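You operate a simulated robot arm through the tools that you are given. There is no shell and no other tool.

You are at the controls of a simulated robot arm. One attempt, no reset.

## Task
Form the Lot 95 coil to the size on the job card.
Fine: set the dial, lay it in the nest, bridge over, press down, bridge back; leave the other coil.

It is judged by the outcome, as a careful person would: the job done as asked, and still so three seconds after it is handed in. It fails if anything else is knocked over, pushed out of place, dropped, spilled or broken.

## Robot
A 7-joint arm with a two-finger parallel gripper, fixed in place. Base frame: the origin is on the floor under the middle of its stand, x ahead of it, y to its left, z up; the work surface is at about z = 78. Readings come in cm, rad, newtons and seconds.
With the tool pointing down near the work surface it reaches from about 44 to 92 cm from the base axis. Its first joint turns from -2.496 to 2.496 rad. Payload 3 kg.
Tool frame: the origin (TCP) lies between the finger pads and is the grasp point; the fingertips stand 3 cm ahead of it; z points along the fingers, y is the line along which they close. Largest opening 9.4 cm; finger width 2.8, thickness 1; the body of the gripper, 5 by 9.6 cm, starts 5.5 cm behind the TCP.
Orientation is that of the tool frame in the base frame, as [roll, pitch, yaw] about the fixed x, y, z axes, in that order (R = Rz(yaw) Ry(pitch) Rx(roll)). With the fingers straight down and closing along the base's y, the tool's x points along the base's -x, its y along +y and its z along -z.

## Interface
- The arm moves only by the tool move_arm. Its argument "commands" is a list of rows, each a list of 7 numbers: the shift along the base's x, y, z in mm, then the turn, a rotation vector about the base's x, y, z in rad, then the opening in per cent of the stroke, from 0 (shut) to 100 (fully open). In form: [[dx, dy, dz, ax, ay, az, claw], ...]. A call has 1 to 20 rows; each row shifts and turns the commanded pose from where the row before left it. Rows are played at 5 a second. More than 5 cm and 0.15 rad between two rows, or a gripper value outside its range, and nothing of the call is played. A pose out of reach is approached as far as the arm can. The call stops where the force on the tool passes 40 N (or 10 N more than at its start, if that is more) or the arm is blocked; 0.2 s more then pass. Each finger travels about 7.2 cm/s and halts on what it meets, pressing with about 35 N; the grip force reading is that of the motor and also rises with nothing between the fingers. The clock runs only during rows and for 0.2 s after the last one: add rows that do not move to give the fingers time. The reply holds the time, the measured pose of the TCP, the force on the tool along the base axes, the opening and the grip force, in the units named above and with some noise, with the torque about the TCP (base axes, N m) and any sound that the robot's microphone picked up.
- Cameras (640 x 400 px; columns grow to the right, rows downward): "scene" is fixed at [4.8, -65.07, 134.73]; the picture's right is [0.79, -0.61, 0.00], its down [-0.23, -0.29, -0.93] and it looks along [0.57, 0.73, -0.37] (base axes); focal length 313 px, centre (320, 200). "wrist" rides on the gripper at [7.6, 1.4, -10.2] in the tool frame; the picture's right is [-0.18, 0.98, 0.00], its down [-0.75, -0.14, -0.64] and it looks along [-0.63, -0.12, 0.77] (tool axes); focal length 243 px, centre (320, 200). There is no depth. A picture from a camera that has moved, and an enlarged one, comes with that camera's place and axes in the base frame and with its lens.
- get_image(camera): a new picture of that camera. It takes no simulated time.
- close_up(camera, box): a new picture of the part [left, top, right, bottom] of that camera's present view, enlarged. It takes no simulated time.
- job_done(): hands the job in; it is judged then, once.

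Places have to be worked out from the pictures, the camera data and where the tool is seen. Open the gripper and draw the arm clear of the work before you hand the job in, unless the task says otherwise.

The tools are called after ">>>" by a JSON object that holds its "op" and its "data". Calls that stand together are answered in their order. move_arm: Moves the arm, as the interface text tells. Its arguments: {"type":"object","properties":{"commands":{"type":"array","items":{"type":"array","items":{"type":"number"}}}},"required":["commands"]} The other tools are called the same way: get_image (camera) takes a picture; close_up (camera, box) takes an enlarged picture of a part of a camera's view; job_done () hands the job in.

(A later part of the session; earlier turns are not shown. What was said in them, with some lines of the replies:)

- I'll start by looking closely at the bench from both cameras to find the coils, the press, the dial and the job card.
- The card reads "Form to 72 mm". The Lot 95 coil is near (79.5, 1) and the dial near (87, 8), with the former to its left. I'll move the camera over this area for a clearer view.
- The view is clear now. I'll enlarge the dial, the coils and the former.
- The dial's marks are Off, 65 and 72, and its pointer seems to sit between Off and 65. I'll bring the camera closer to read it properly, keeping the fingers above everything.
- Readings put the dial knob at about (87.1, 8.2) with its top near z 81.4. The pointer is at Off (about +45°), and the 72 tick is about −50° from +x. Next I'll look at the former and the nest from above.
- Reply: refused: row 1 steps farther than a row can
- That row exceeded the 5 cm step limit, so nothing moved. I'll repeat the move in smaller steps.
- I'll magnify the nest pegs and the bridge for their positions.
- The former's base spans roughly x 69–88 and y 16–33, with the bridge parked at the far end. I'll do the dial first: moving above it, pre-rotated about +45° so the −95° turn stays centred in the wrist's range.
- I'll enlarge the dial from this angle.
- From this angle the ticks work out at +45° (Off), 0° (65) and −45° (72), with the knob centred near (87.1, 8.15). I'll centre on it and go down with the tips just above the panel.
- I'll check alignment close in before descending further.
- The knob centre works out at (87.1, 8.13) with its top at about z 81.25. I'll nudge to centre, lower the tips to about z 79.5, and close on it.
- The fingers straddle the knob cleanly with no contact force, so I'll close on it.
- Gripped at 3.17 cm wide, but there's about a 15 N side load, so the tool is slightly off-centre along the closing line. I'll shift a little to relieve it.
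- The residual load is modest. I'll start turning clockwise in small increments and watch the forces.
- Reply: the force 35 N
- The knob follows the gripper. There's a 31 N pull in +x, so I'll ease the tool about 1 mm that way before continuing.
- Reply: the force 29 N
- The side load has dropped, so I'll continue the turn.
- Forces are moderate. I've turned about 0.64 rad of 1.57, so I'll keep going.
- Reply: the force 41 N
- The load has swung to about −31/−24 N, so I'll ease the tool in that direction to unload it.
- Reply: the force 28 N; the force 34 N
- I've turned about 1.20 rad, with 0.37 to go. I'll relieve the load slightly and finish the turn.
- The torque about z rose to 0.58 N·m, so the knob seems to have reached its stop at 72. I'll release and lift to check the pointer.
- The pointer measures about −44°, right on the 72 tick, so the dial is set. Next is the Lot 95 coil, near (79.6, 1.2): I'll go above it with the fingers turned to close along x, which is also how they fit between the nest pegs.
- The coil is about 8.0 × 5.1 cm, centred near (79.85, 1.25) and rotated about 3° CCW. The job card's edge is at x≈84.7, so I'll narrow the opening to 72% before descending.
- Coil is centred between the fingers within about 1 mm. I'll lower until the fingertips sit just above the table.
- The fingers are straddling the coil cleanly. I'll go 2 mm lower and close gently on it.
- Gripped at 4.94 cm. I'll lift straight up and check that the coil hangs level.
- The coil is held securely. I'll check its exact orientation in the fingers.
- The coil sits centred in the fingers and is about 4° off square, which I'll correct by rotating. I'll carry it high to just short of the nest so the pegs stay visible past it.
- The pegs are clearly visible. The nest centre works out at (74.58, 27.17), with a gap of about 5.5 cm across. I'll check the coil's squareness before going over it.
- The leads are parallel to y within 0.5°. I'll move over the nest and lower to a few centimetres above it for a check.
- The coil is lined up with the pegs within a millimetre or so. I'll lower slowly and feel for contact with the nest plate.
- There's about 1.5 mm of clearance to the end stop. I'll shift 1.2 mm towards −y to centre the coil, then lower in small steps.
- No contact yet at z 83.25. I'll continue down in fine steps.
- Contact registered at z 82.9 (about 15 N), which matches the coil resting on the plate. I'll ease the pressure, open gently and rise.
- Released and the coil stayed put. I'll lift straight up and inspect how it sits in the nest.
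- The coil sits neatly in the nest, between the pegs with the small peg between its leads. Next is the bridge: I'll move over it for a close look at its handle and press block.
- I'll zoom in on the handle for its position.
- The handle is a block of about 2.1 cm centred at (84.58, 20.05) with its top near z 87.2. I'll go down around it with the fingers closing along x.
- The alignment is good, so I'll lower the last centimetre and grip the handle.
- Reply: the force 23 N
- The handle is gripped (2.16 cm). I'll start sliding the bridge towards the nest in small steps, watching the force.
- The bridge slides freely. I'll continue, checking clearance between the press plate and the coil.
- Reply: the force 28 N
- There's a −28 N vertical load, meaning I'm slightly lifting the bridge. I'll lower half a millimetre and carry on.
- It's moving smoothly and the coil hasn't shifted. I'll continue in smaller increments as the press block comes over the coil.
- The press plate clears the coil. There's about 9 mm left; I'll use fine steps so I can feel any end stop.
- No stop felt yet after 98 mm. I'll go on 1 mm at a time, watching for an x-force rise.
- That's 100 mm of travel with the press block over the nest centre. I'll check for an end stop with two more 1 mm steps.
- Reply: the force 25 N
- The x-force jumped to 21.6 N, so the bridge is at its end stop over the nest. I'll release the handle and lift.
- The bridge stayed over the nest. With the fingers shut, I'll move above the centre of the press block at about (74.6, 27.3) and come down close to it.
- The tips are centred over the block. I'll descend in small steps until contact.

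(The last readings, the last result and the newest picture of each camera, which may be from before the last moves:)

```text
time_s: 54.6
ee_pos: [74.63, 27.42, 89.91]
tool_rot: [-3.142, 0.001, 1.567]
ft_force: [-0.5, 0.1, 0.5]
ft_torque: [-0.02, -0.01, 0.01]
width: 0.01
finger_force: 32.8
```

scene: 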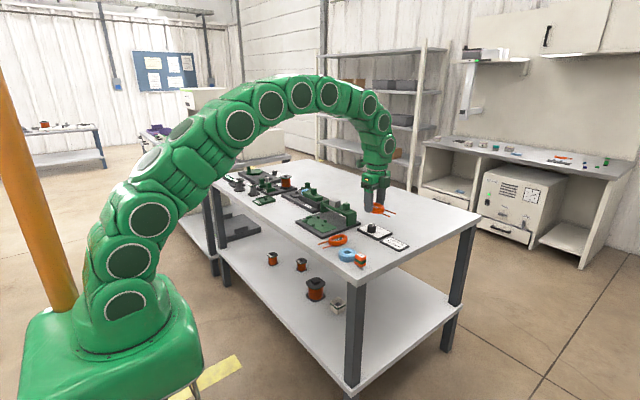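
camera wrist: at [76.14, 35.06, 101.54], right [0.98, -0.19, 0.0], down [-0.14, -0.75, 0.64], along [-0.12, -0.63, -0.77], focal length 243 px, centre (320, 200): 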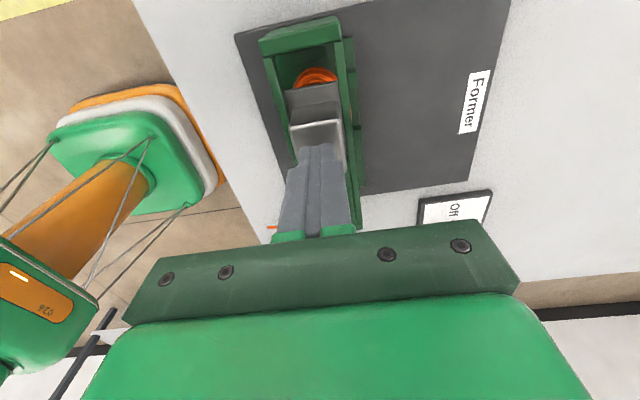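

>>> {"op": "move_arm", "data": {"commands": [[0, 0, -1, 0, 0, 0, 0], [0, 0, -1, 0, 0, 0, 0], [0, 0, -1, 0, 0, 0, 0], [0, 0, 0, 0, 0, 0, 0]]}}

>>> {"op": "close_up", "data": {"camera": "scene", "box": [300, 185, 350, 230]}}

```text
time_s: 55.6
ee_pos: [74.52, 27.39, 89.54]
tool_rot: [3.141, 0.0, 1.567]
ft_force: [1.1, 0.4, 1.5]
ft_torque: [0.0, -0.04, -0.01]
width: 0.02
finger_force: 33.3
```

```text
8.89 times, centred on (325, 208) of scene
camera zoom: at [4.8, -65.07, 134.73], right [0.79, -0.61, 0.0], down [-0.23, -0.29, -0.93], along [0.57, 0.73, -0.37], focal length 2784 px, centre (276, 133)
```

zoom: 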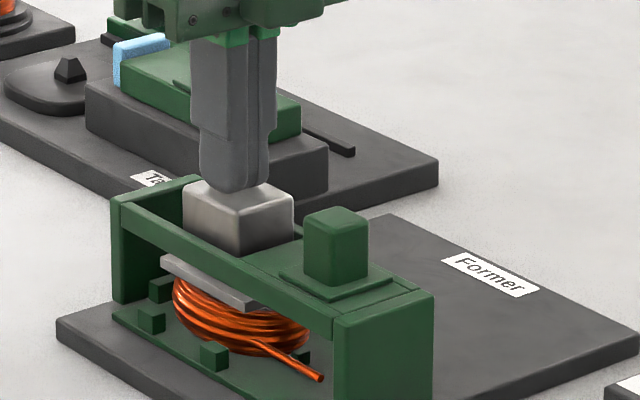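

The fingertips are on the block and the press plate is starting to come down onto the coil, with low force so far. I'll keep pressing in 1 mm steps.

>>> {"op": "move_arm", "data": {"commands": [[0, 0, -1, 0, 0, 0, 0], [0, 0, -1, 0, 0, 0, 0], [0, 0, -1, 0, 0, 0, 0], [0, 0, 0, 0, 0, 0, 0]]}}

>>> {"op": "close_up", "data": {"camera": "scene", "box": [300, 185, 350, 230]}}

```text
time_s: 56.6
ee_pos: [74.64, 27.31, 89.18]
tool_rot: [3.141, 0.0, 1.567]
ft_force: [1.3, -1.0, 1.3]
ft_torque: [-0.01, -0.04, 0.0]
width: 0.0
finger_force: 33.5
```

```text
8.89 times, centred on (325, 208) of scene
camera zoom: at [4.8, -65.07, 134.73], right [0.79, -0.61, 0.0], down [-0.23, -0.29, -0.93], along [0.57, 0.73, -0.37], focal length 2784 px, centre (276, 133)
```

zoom: 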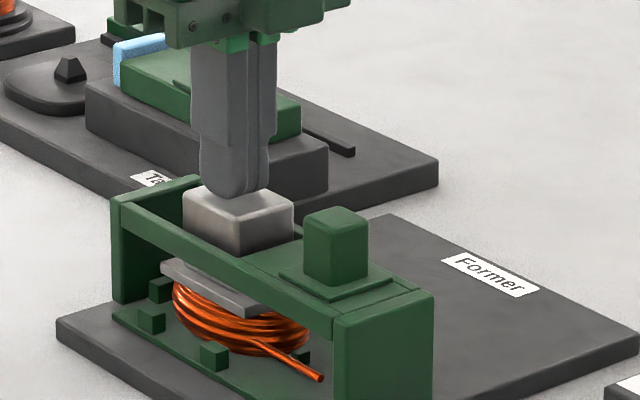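

The block is descending with it; I'll continue pressing.

>>> {"op": "move_arm", "data": {"commands": [[0, 0, -1, 0, 0, 0, 0], [0, 0, -1, 0, 0, 0, 0], [0, 0, -1, 0, 0, 0, 0], [0, 0, 0, 0, 0, 0, 0]]}}

>>> {"op": "close_up", "data": {"camera": "scene", "box": [300, 185, 350, 230]}}

```text
time_s: 57.6
ee_pos: [74.48, 27.35, 88.97]
tool_rot: [3.142, 0.0, 1.568]
ft_force: [1.4, 0.1, 1.4]
ft_torque: [-0.02, -0.06, 0.03]
width: 0.02
finger_force: 32.8
```

```text
8.89 times, centred on (325, 208) of scene
camera zoom: at [4.8, -65.07, 134.73], right [0.79, -0.61, 0.0], down [-0.23, -0.29, -0.93], along [0.57, 0.73, -0.37], focal length 2784 px, centre (276, 133)
```

zoom: 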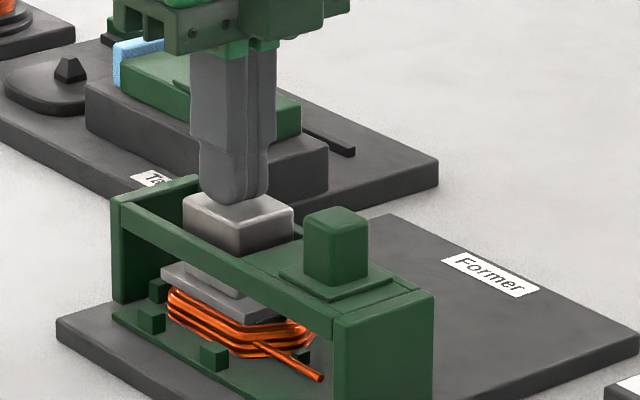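

The coil has visibly taken a formed shape under the plate. I'll continue gently until the press bottoms out.

>>> {"op": "move_arm", "data": {"commands": [[0, 0, -1, 0, 0, 0, 0], [0, 0, -1, 0, 0, 0, 0], [0, 0, 0, 0, 0, 0, 0]]}}

>>> {"op": "close_up", "data": {"camera": "scene", "box": [300, 185, 350, 230]}}

```text
time_s: 58.4
ee_pos: [74.62, 27.45, 88.79]
tool_rot: [-3.14, 0.0, 1.568]
ft_force: [-1.3, -1.7, 2.3]
ft_torque: [-0.02, 0.03, -0.03]
width: 0.01
finger_force: 32.6
```

```text
8.89 times, centred on (325, 208) of scene
camera zoom: at [4.8, -65.07, 134.73], right [0.79, -0.61, 0.0], down [-0.23, -0.29, -0.93], along [0.57, 0.73, -0.37], focal length 2784 px, centre (276, 133)
```

zoom: 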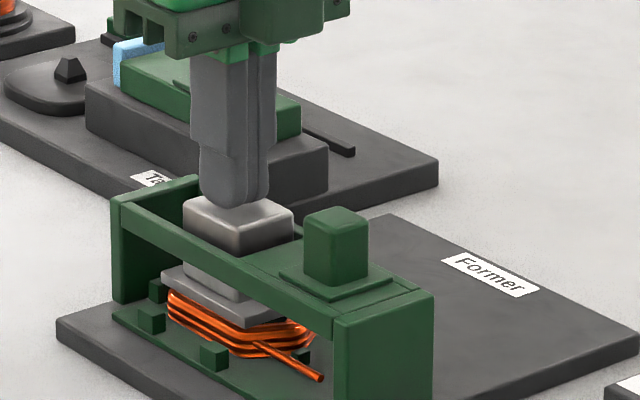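

>>> {"op": "move_arm", "data": {"commands": [[0, 0, -1, 0, 0, 0, 0], [0, 0, -1, 0, 0, 0, 0], [0, 0, 0, 0, 0, 0, 0]]}}

>>> {"op": "close_up", "data": {"camera": "scene", "box": [300, 185, 350, 230]}}

```text
time_s: 59.2
ee_pos: [74.64, 27.34, 88.72]
tool_rot: [3.138, -0.002, 1.568]
ft_force: [-5.5, 0.6, 26.6]
ft_torque: [-0.02, 0.19, -0.06]
width: 0.03
finger_force: 32.7
```

```text
8.89 times, centred on (325, 208) of scene
camera zoom: at [4.8, -65.07, 134.73], right [0.79, -0.61, 0.0], down [-0.23, -0.29, -0.93], along [0.57, 0.73, -0.37], focal length 2784 px, centre (276, 133)
```

zoom: 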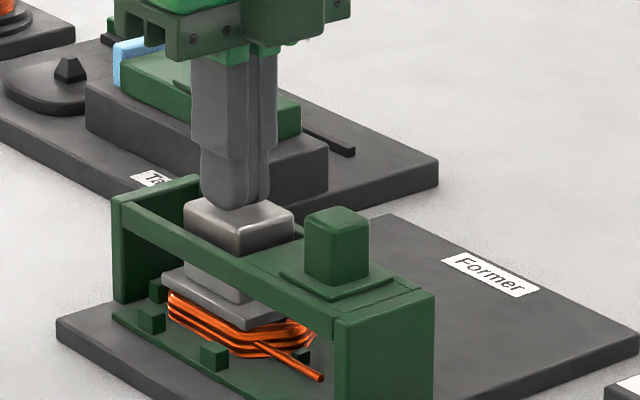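

The press bottomed out at about 27 N. I'll hold briefly, then lift and check whether the press block springs back.

>>> {"op": "move_arm", "data": {"commands": [[0, 0, 0, 0, 0, 0, 0], [0, 0, 0, 0, 0, 0, 0], [0, 0, 5, 0, 0, 0, 0], [0, 0, 10, 0, 0, 0, 0], [0, 0, 20, 0, 0, 0, 0], [0, 0, 30, 0, 0, 0, 0], [0, 0, 20, 0, 0, 0, 0], [0, 0, 0, 0, 0, 0, 0]]}}

>>> {"op": "close_up", "data": {"camera": "scene", "box": [300, 185, 350, 230]}}

>>> {"op": "get_image", "data": {"camera": "wrist"}}

```text
time_s: 61.0
ee_pos: [74.46, 27.44, 97.04]
tool_rot: [-3.141, 0.0, 1.567]
ft_force: [0.9, 0.0, 0.3]
ft_torque: [0.0, 0.0, 0.0]
width: 0.02
finger_force: 33.0
```

```text
8.89 times, centred on (325, 208) of scene
camera zoom: at [4.8, -65.07, 134.73], right [0.79, -0.61, 0.0], down [-0.23, -0.29, -0.93], along [0.57, 0.73, -0.37], focal length 2784 px, centre (276, 133)
```

zoom: 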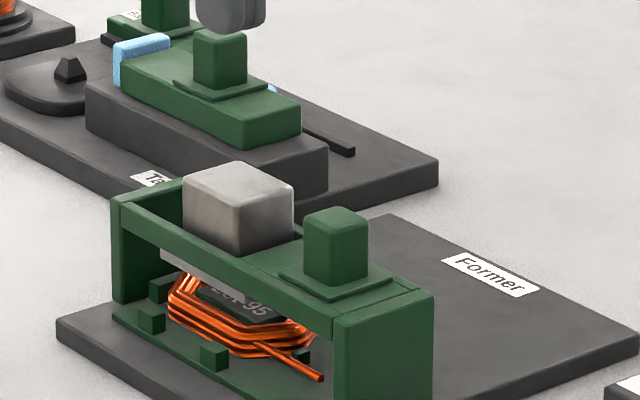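

```text
taken
camera wrist: at [75.98, 35.14, 107.32], right [0.98, -0.19, 0.0], down [-0.14, -0.75, 0.64], along [-0.12, -0.63, -0.77], focal length 243 px, centre (320, 200)
```

wrist: 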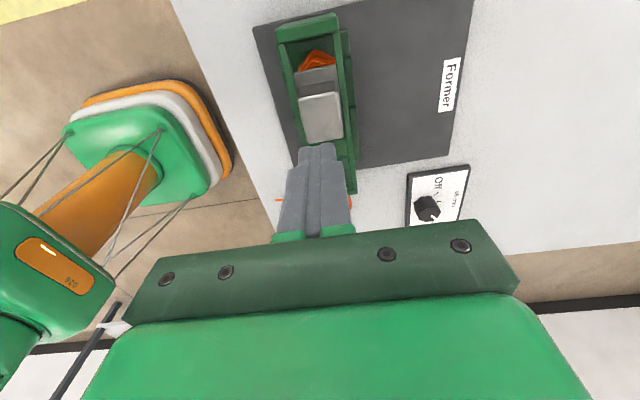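

The press block has sprung back and the coil keeps its formed shape. Next I'll return the bridge: back above the handle at (74.55, 20.15), open, descend and grip.

>>> {"op": "move_arm", "data": {"commands": [[0.3, -36, 0, 0, 0, 0, 20], [0.3, -36.5, 0, 0, 0, 0, 50], [0, 0, 0, 0, 0, 0, 50], [0, 0, -35, 0, 0, 0, 50], [0, 0, -35, 0, 0, 0, 50], [0, 0, -9, 0, 0, 0, 50], [0, 0, 0, 0, 0, 0, 50]]}}

>>> {"op": "close_up", "data": {"camera": "wrist", "box": [220, 40, 420, 240]}}

>>> {"op": "close_up", "data": {"camera": "scene", "box": [290, 180, 370, 240]}}

```text
time_s: 62.6
ee_pos: [74.55, 20.02, 89.14]
tool_rot: [3.141, 0.0, 1.567]
ft_force: [-0.4, -0.5, 0.5]
ft_torque: [-0.04, 0.01, 0.02]
width: 4.69
finger_force: 0.0
```

```text
2.00 times, centred on (320, 140) of wrist
camera zoom: at [76.1, 27.86, 99.29], right [0.98, -0.19, 0.0], down [-0.14, -0.75, 0.64], along [-0.12, -0.63, -0.77], focal length 485 px, centre (320, 320)
```

zoom: 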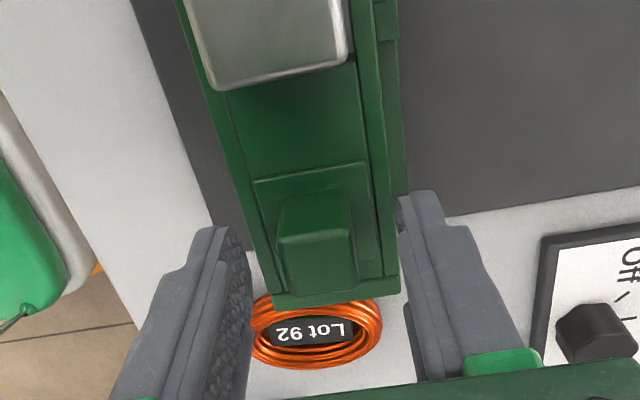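

```text
6.67 times, centred on (330, 210) of scene
camera zoom: at [4.8, -65.07, 134.73], right [0.79, -0.61, 0.0], down [-0.23, -0.29, -0.93], along [0.57, 0.73, -0.37], focal length 2088 px, centre (253, 133)
```

zoom: 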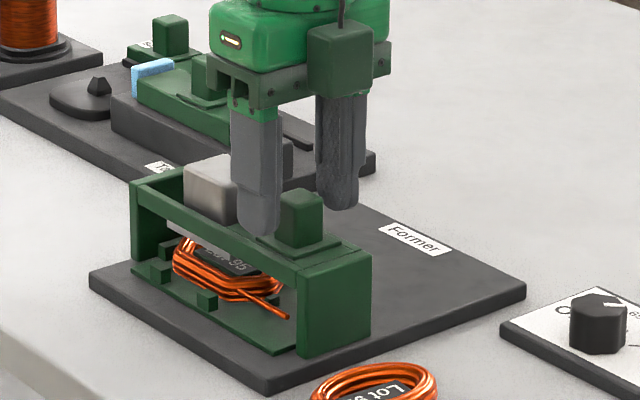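

The handle is centred between the fingers. I'll lower 1 cm and grip it.

>>> {"op": "move_arm", "data": {"commands": [[-0.3, 0.5, -5, 0, 0, 0, 50], [0, 0, -5, 0, 0, 0, 50], [0, 0, 0, 0, 0, 0, 40], [0, 0, 0, 0, 0, 0, 30], [0, 0, 0, 0, 0, 0, 20], [0, 0, 0, 0, 0, 0, 15], [0, 0, 0, 0, 0, 0, 15]]}}

```text
time_s: 64.2
ee_pos: [74.64, 20.17, 88.03]
tool_rot: [-3.141, 0.001, 1.567]
ft_force: [1.5, 0.9, -2.4]
ft_torque: [0.04, -0.17, 0.58]
width: 2.19
finger_force: 45.0
```

Gripped with little side load. I'll slide the bridge back in +x in moderate steps.

>>> {"op": "move_arm", "data": {"commands": [[3, 0, 0, 0, 0, 0, 15], [5, 0, 0, 0, 0, 0, 15], [6, 0, 0, 0, 0, 0, 15], [6, 0, 0, 0, 0, 0, 15], [6, 0, 0, 0, 0, 0, 15], [6, 0, 0, 0, 0, 0, 15], [0, 0, 0, 0, 0, 0, 15]]}}

>>> {"op": "close_up", "data": {"camera": "scene", "box": [290, 180, 370, 240]}}

```text
time_s: 65.8
ee_pos: [77.65, 20.21, 88.12]
tool_rot: [-3.141, 0.0, 1.567]
ft_force: [0.8, -0.3, -8.6]
ft_torque: [0.6, -0.21, 0.51]
width: 2.19
finger_force: 45.0
```

```text
6.67 times, centred on (330, 210) of scene
camera zoom: at [4.8, -65.07, 134.73], right [0.79, -0.61, 0.0], down [-0.23, -0.29, -0.93], along [0.57, 0.73, -0.37], focal length 2088 px, centre (253, 133)
```

zoom: 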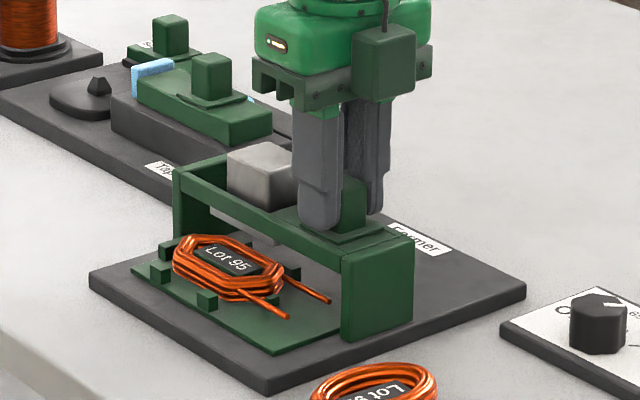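

The bridge is coming back cleanly and the formed coil stays in the nest. I'll carry on.

>>> {"op": "move_arm", "data": {"commands": [[6, 0, -0.2, 0, 0, 0, 15], [7, 0, 0, 0, 0, 0, 15], [7, 0, 0, 0, 0, 0, 15], [7, 0, 0, 0, 0, 0, 15], [7, 0, 0, 0, 0, 0, 15], [0, 0, 0, 0, 0, 0, 15]]}}

```text
time_s: 67.2
ee_pos: [81.21, 20.17, 88.13]
tool_rot: [3.141, 0.0, 1.568]
ft_force: [-0.5, -4.0, 14.3]
ft_torque: [0.58, 0.28, 0.48]
width: 2.17
finger_force: 44.8
```

>>> {"op": "move_arm", "data": {"commands": [[6, 0, 0.2, 0, 0, 0, 15], [6, 0, 0, 0, 0, 0, 15], [6, 0, 0, 0, 0, 0, 15], [6, 0, 0, 0, 0, 0, 15], [4, 0, 0, 0, 0, 0, 15], [0, 0, 0, 0, 0, 0, 15]]}}

>>> {"op": "close_up", "data": {"camera": "scene", "box": [300, 180, 380, 240]}}

```text
time_s: 68.6
ee_pos: [83.91, 20.17, 88.23]
tool_rot: [-3.14, -0.001, 1.569]
ft_force: [-1.6, -8.9, 1.6]
ft_torque: [0.47, 0.16, 0.61]
width: 2.16
finger_force: 45.1
```

```text
6.67 times, centred on (340, 210) of scene
camera zoom: at [4.8, -65.07, 134.73], right [0.79, -0.61, 0.0], down [-0.23, -0.29, -0.93], along [0.57, 0.73, -0.37], focal length 2088 px, centre (187, 133)
```

zoom: 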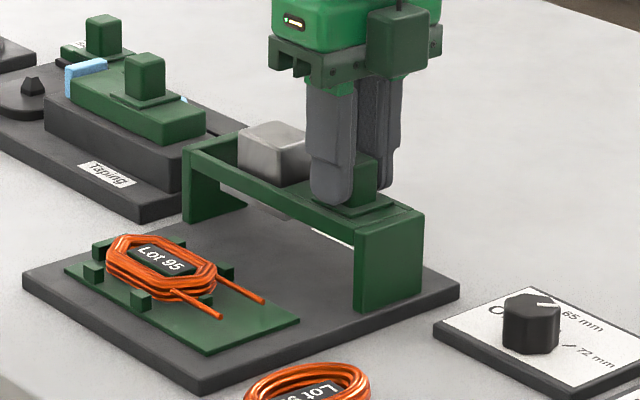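

About 6 mm remains to the park position. I'll go in small steps to feel the rear stop.

>>> {"op": "move_arm", "data": {"commands": [[2, 0, 0, 0, 0, 0, 15], [2, 0, 0, 0, 0, 0, 15], [1, 0, 0, 0, 0, 0, 15], [0, 0, 0, 0, 0, 0, 15]]}}

```text
time_s: 69.6
ee_pos: [84.41, 20.1, 88.16]
tool_rot: [3.14, 0.001, 1.566]
ft_force: [-0.1, -2.8, 4.7]
ft_torque: [-0.89, -0.04, 0.54]
width: 2.19
finger_force: 45.0
```

>>> {"op": "move_arm", "data": {"commands": [[1, 0, 0, 0, 0, 0, 15], [1, 0, 0, 0, 0, 0, 15], [0, 0, 0, 0, 0, 0, 15]]}}

```text
time_s: 70.2
ee_pos: [84.48, 20.1, 88.01]
tool_rot: [-3.136, 0.0, 1.569]
ft_force: [-15.6, -4.0, 14.7]
ft_torque: [0.37, -0.56, 0.39]
width: 2.2
finger_force: 45.0
stopped in row 3: the force on the tool passed its limit at 46 N (the readings are from after the stop); the commanded pose is now the measured one
```

The rear stop was reached: the force limit tripped and the handle is back at x≈84.5, its original place. I'll release the handle and lift away.

>>> {"op": "move_arm", "data": {"commands": [[-0.3, 0, 0, 0, 0, 0, 20], [0, 0, 0, 0, 0, 0, 35], [0, 0, 0, 0, 0, 0, 50], [0, 0, 0, 0, 0, 0, 50], [0, 0, 25, 0, 0, 0, 50], [0, 0, 40, 0, 0, 0, 50], [0, 0, 40, 0, 0, 0, 50], [0, 0, 0, 0, 0, 0, 50]]}}

>>> {"op": "get_image", "data": {"camera": "scene"}}

>>> {"op": "close_up", "data": {"camera": "scene", "box": [295, 185, 415, 270]}}

>>> {"op": "get_image", "data": {"camera": "wrist"}}

```text
time_s: 72.0
ee_pos: [84.5, 20.22, 98.71]
tool_rot: [-3.137, -0.002, 1.566]
ft_force: [0.2, 0.4, 0.2]
ft_torque: [0.01, 0.02, 0.0]
width: 4.71
finger_force: 0.0
```

```text
taken
```

scene: 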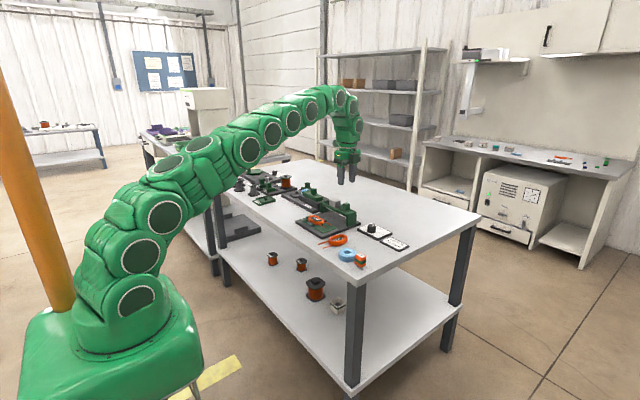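

```text
4.71 times, centred on (355, 228) of scene
camera zoom: at [4.8, -65.07, 134.73], right [0.79, -0.61, 0.0], down [-0.23, -0.29, -0.93], along [0.57, 0.73, -0.37], focal length 1474 px, centre (155, 71)
```

zoom: 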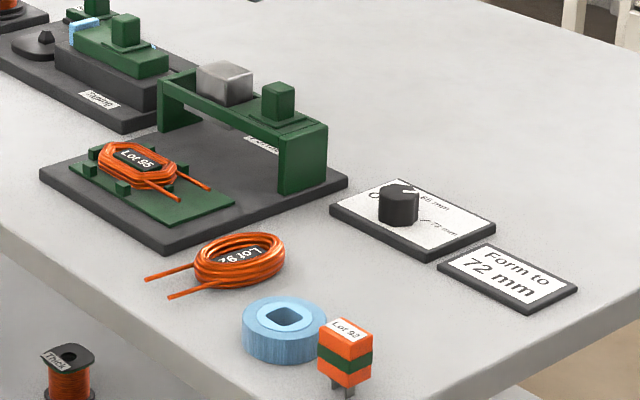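

```text
taken
camera wrist: at [86.07, 28.02, 109.01], right [0.98, -0.19, -0.01], down [-0.14, -0.75, 0.64], along [-0.12, -0.63, -0.77], focal length 243 px, centre (320, 200)
```

wrist: 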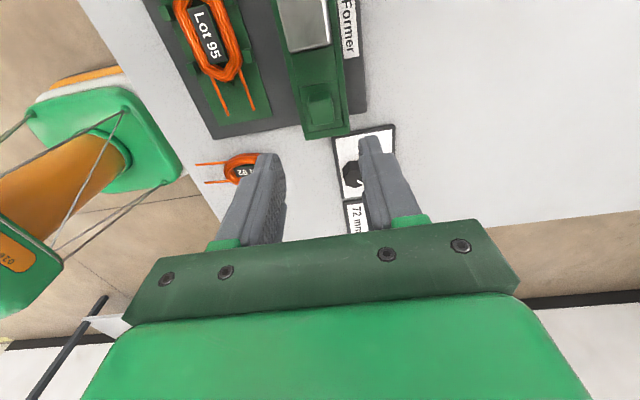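

The bridge is parked, the coil is formed and in the nest, and Lot 92 is untouched. I'll draw the arm clear and take a last look at the coil and the dial.

>>> {"op": "move_arm", "data": {"commands": [[-10, -6, 20, 0, 0, 0.1, 70], [-20, -7, 20, 0, 0, 0.131, 100], [-20, -7, 20, 0, 0, 0.131, 100], [-20, -7, 20, 0, 0, 0.131, 100], [-22, -7, 10, 0, 0, 0.131, 100], [-22, -7, 10, 0, 0, 0.131, 100], [-22, -7, 10, 0, 0, 0.131, 100], [-22, -7, 10, 0, 0, 0.131, 100], [-22, -7, 0, 0, 0, 0.131, 100], [-22, -7, 0, 0, 0, 0.131, 100], [-22, -7, 0, 0, 0, 0.131, 100], [-20, -6, 0, 0, 0, 0.131, 100], [0, 0, 0, 0, 0, 0.03, 100], [0, 0, 0, 0, 0, 0, 100]]}}

>>> {"op": "get_image", "data": {"camera": "wrist"}}

>>> {"op": "close_up", "data": {"camera": "wrist", "box": [255, 80, 425, 210]}}

>>> {"op": "close_up", "data": {"camera": "scene", "box": [290, 185, 420, 270]}}

```text
time_s: 75.0
ee_pos: [60.08, 12.23, 110.64]
tool_rot: [-3.136, 0.0, 3.14]
ft_force: [-1.1, 0.6, -1.0]
ft_torque: [-0.02, 0.04, 0.01]
width: 9.38
finger_force: 0.1
```

```text
taken
camera wrist: at [52.51, 13.76, 120.87], right [0.19, 0.98, -0.01], down [0.75, -0.14, 0.64], along [0.63, -0.12, -0.77], focal length 243 px, centre (320, 200)
```

wrist: 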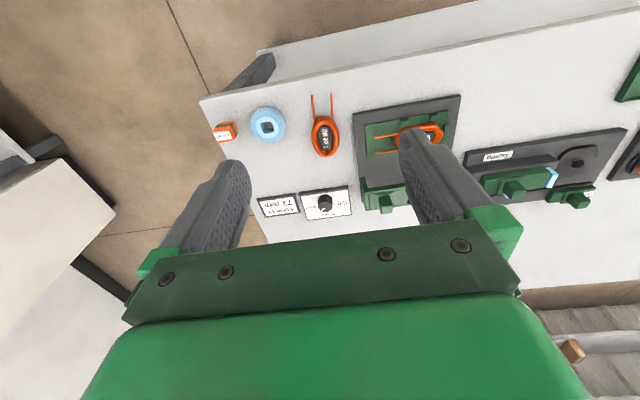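

```text
3.08 times, centred on (340, 145) of wrist
camera zoom: at [52.51, 13.76, 120.87], right [0.19, 0.98, -0.01], down [0.75, -0.14, 0.64], along [0.63, -0.12, -0.77], focal length 746 px, centre (258, 369)
```

zoom: 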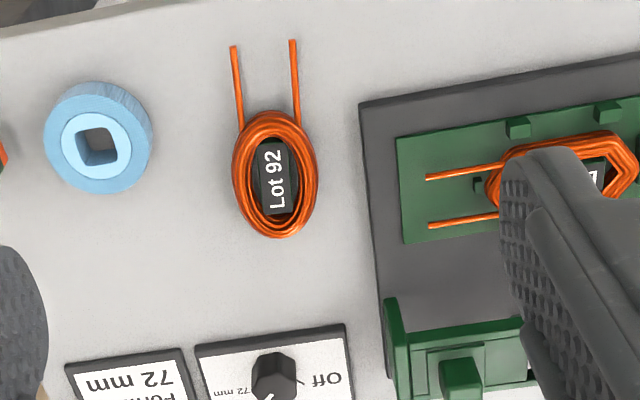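

```text
4.71 times, centred on (355, 228) of scene
camera zoom: at [4.8, -65.07, 134.73], right [0.79, -0.61, 0.0], down [-0.23, -0.29, -0.93], along [0.57, 0.73, -0.37], focal length 1474 px, centre (155, 71)
```

zoom: 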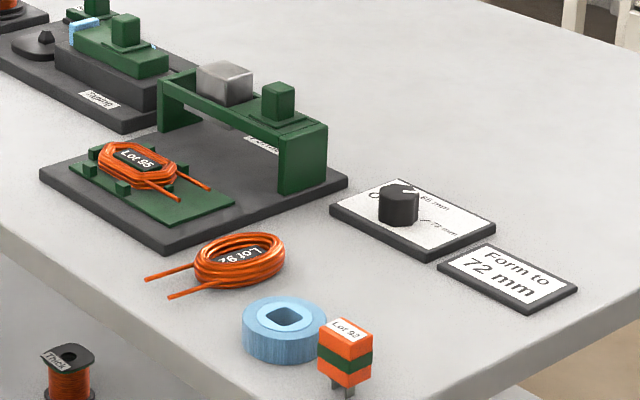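

I'll shift sideways for an unobstructed view of the formed coil to confirm its shape and size.

>>> {"op": "move_arm", "data": {"commands": [[0, 45, 0, 0, 0, 0, 100], [0, 45, 0, 0, 0, 0, 100], [0, 40, 0, 0, 0, 0, 100], [0, 0, 0, 0, 0, 0, 100]]}}

>>> {"op": "close_up", "data": {"camera": "wrist", "box": [270, 80, 400, 190]}}

>>> {"op": "close_up", "data": {"camera": "wrist", "box": [200, 60, 420, 240]}}

```text
time_s: 76.0
ee_pos: [60.06, 25.12, 110.73]
tool_rot: [-3.137, 0.002, 3.137]
ft_force: [0.6, 0.5, -0.8]
ft_torque: [0.01, -0.02, 0.01]
width: 9.4
finger_force: 0.0
```

```text
3.64 times, centred on (335, 135) of wrist
camera zoom: at [52.59, 26.81, 120.94], right [0.19, 0.98, -0.01], down [0.75, -0.14, 0.64], along [0.63, -0.12, -0.77], focal length 882 px, centre (266, 436)
```

zoom: 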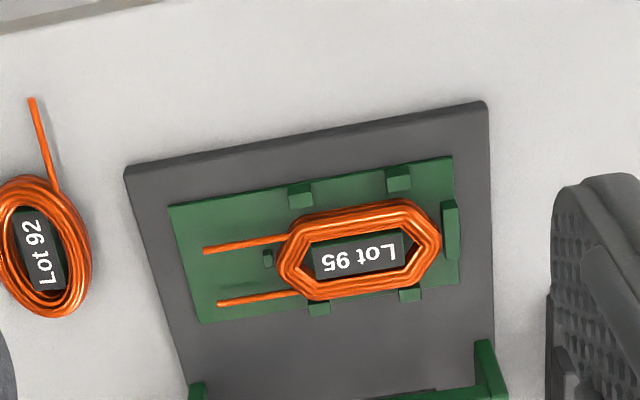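

```text
2.22 times, centred on (310, 150) of wrist
camera zoom: at [52.59, 26.81, 120.94], right [0.19, 0.98, -0.01], down [0.75, -0.14, 0.64], along [0.63, -0.12, -0.77], focal length 539 px, centre (342, 311)
```

zoom: 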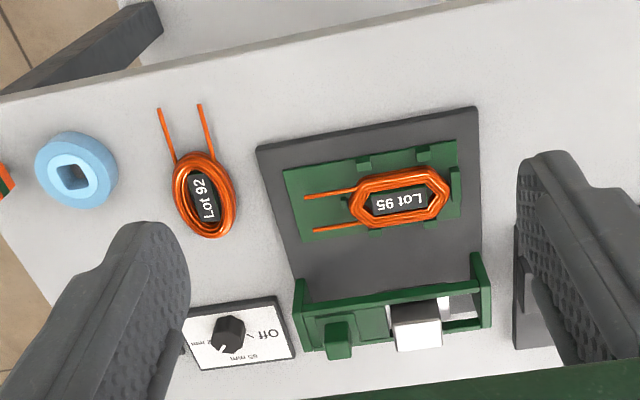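

The Lot 95 coil is formed into an even hexagon and sits in the nest. The bridge is parked, the dial points at 72, and nothing else has moved. The gripper is open and clear, so I'm handing the job in.

>>> {"op": "job_done", "data": {}}

```text
The job is handed in.
```

The Lot 95 coil is formed and sitting in the nest, and I've handed the job in.

- **Dial:** it was at Off. I turned it to 72 mm to match the job card, and the pointer lined up with the 72 tick within about a degree.
- **Forming:** I laid the coil between the nest pegs, slid the bridge to its stop over it and pressed until it bottomed out. The coil is now a regular hexagon. I couldn't measure the finished 72 mm from the pictures, so the size rests on the dial setting and the full press.
- **Bridge:** it's back against its rear stop. That last slide tripped the arm's force limit (46 N) when it hit the stop. Nothing looked moved or damaged afterwards.
- **Everything else:** Lot 92 and the rest of the bench are where they were. The gripper is open and clear of the work.
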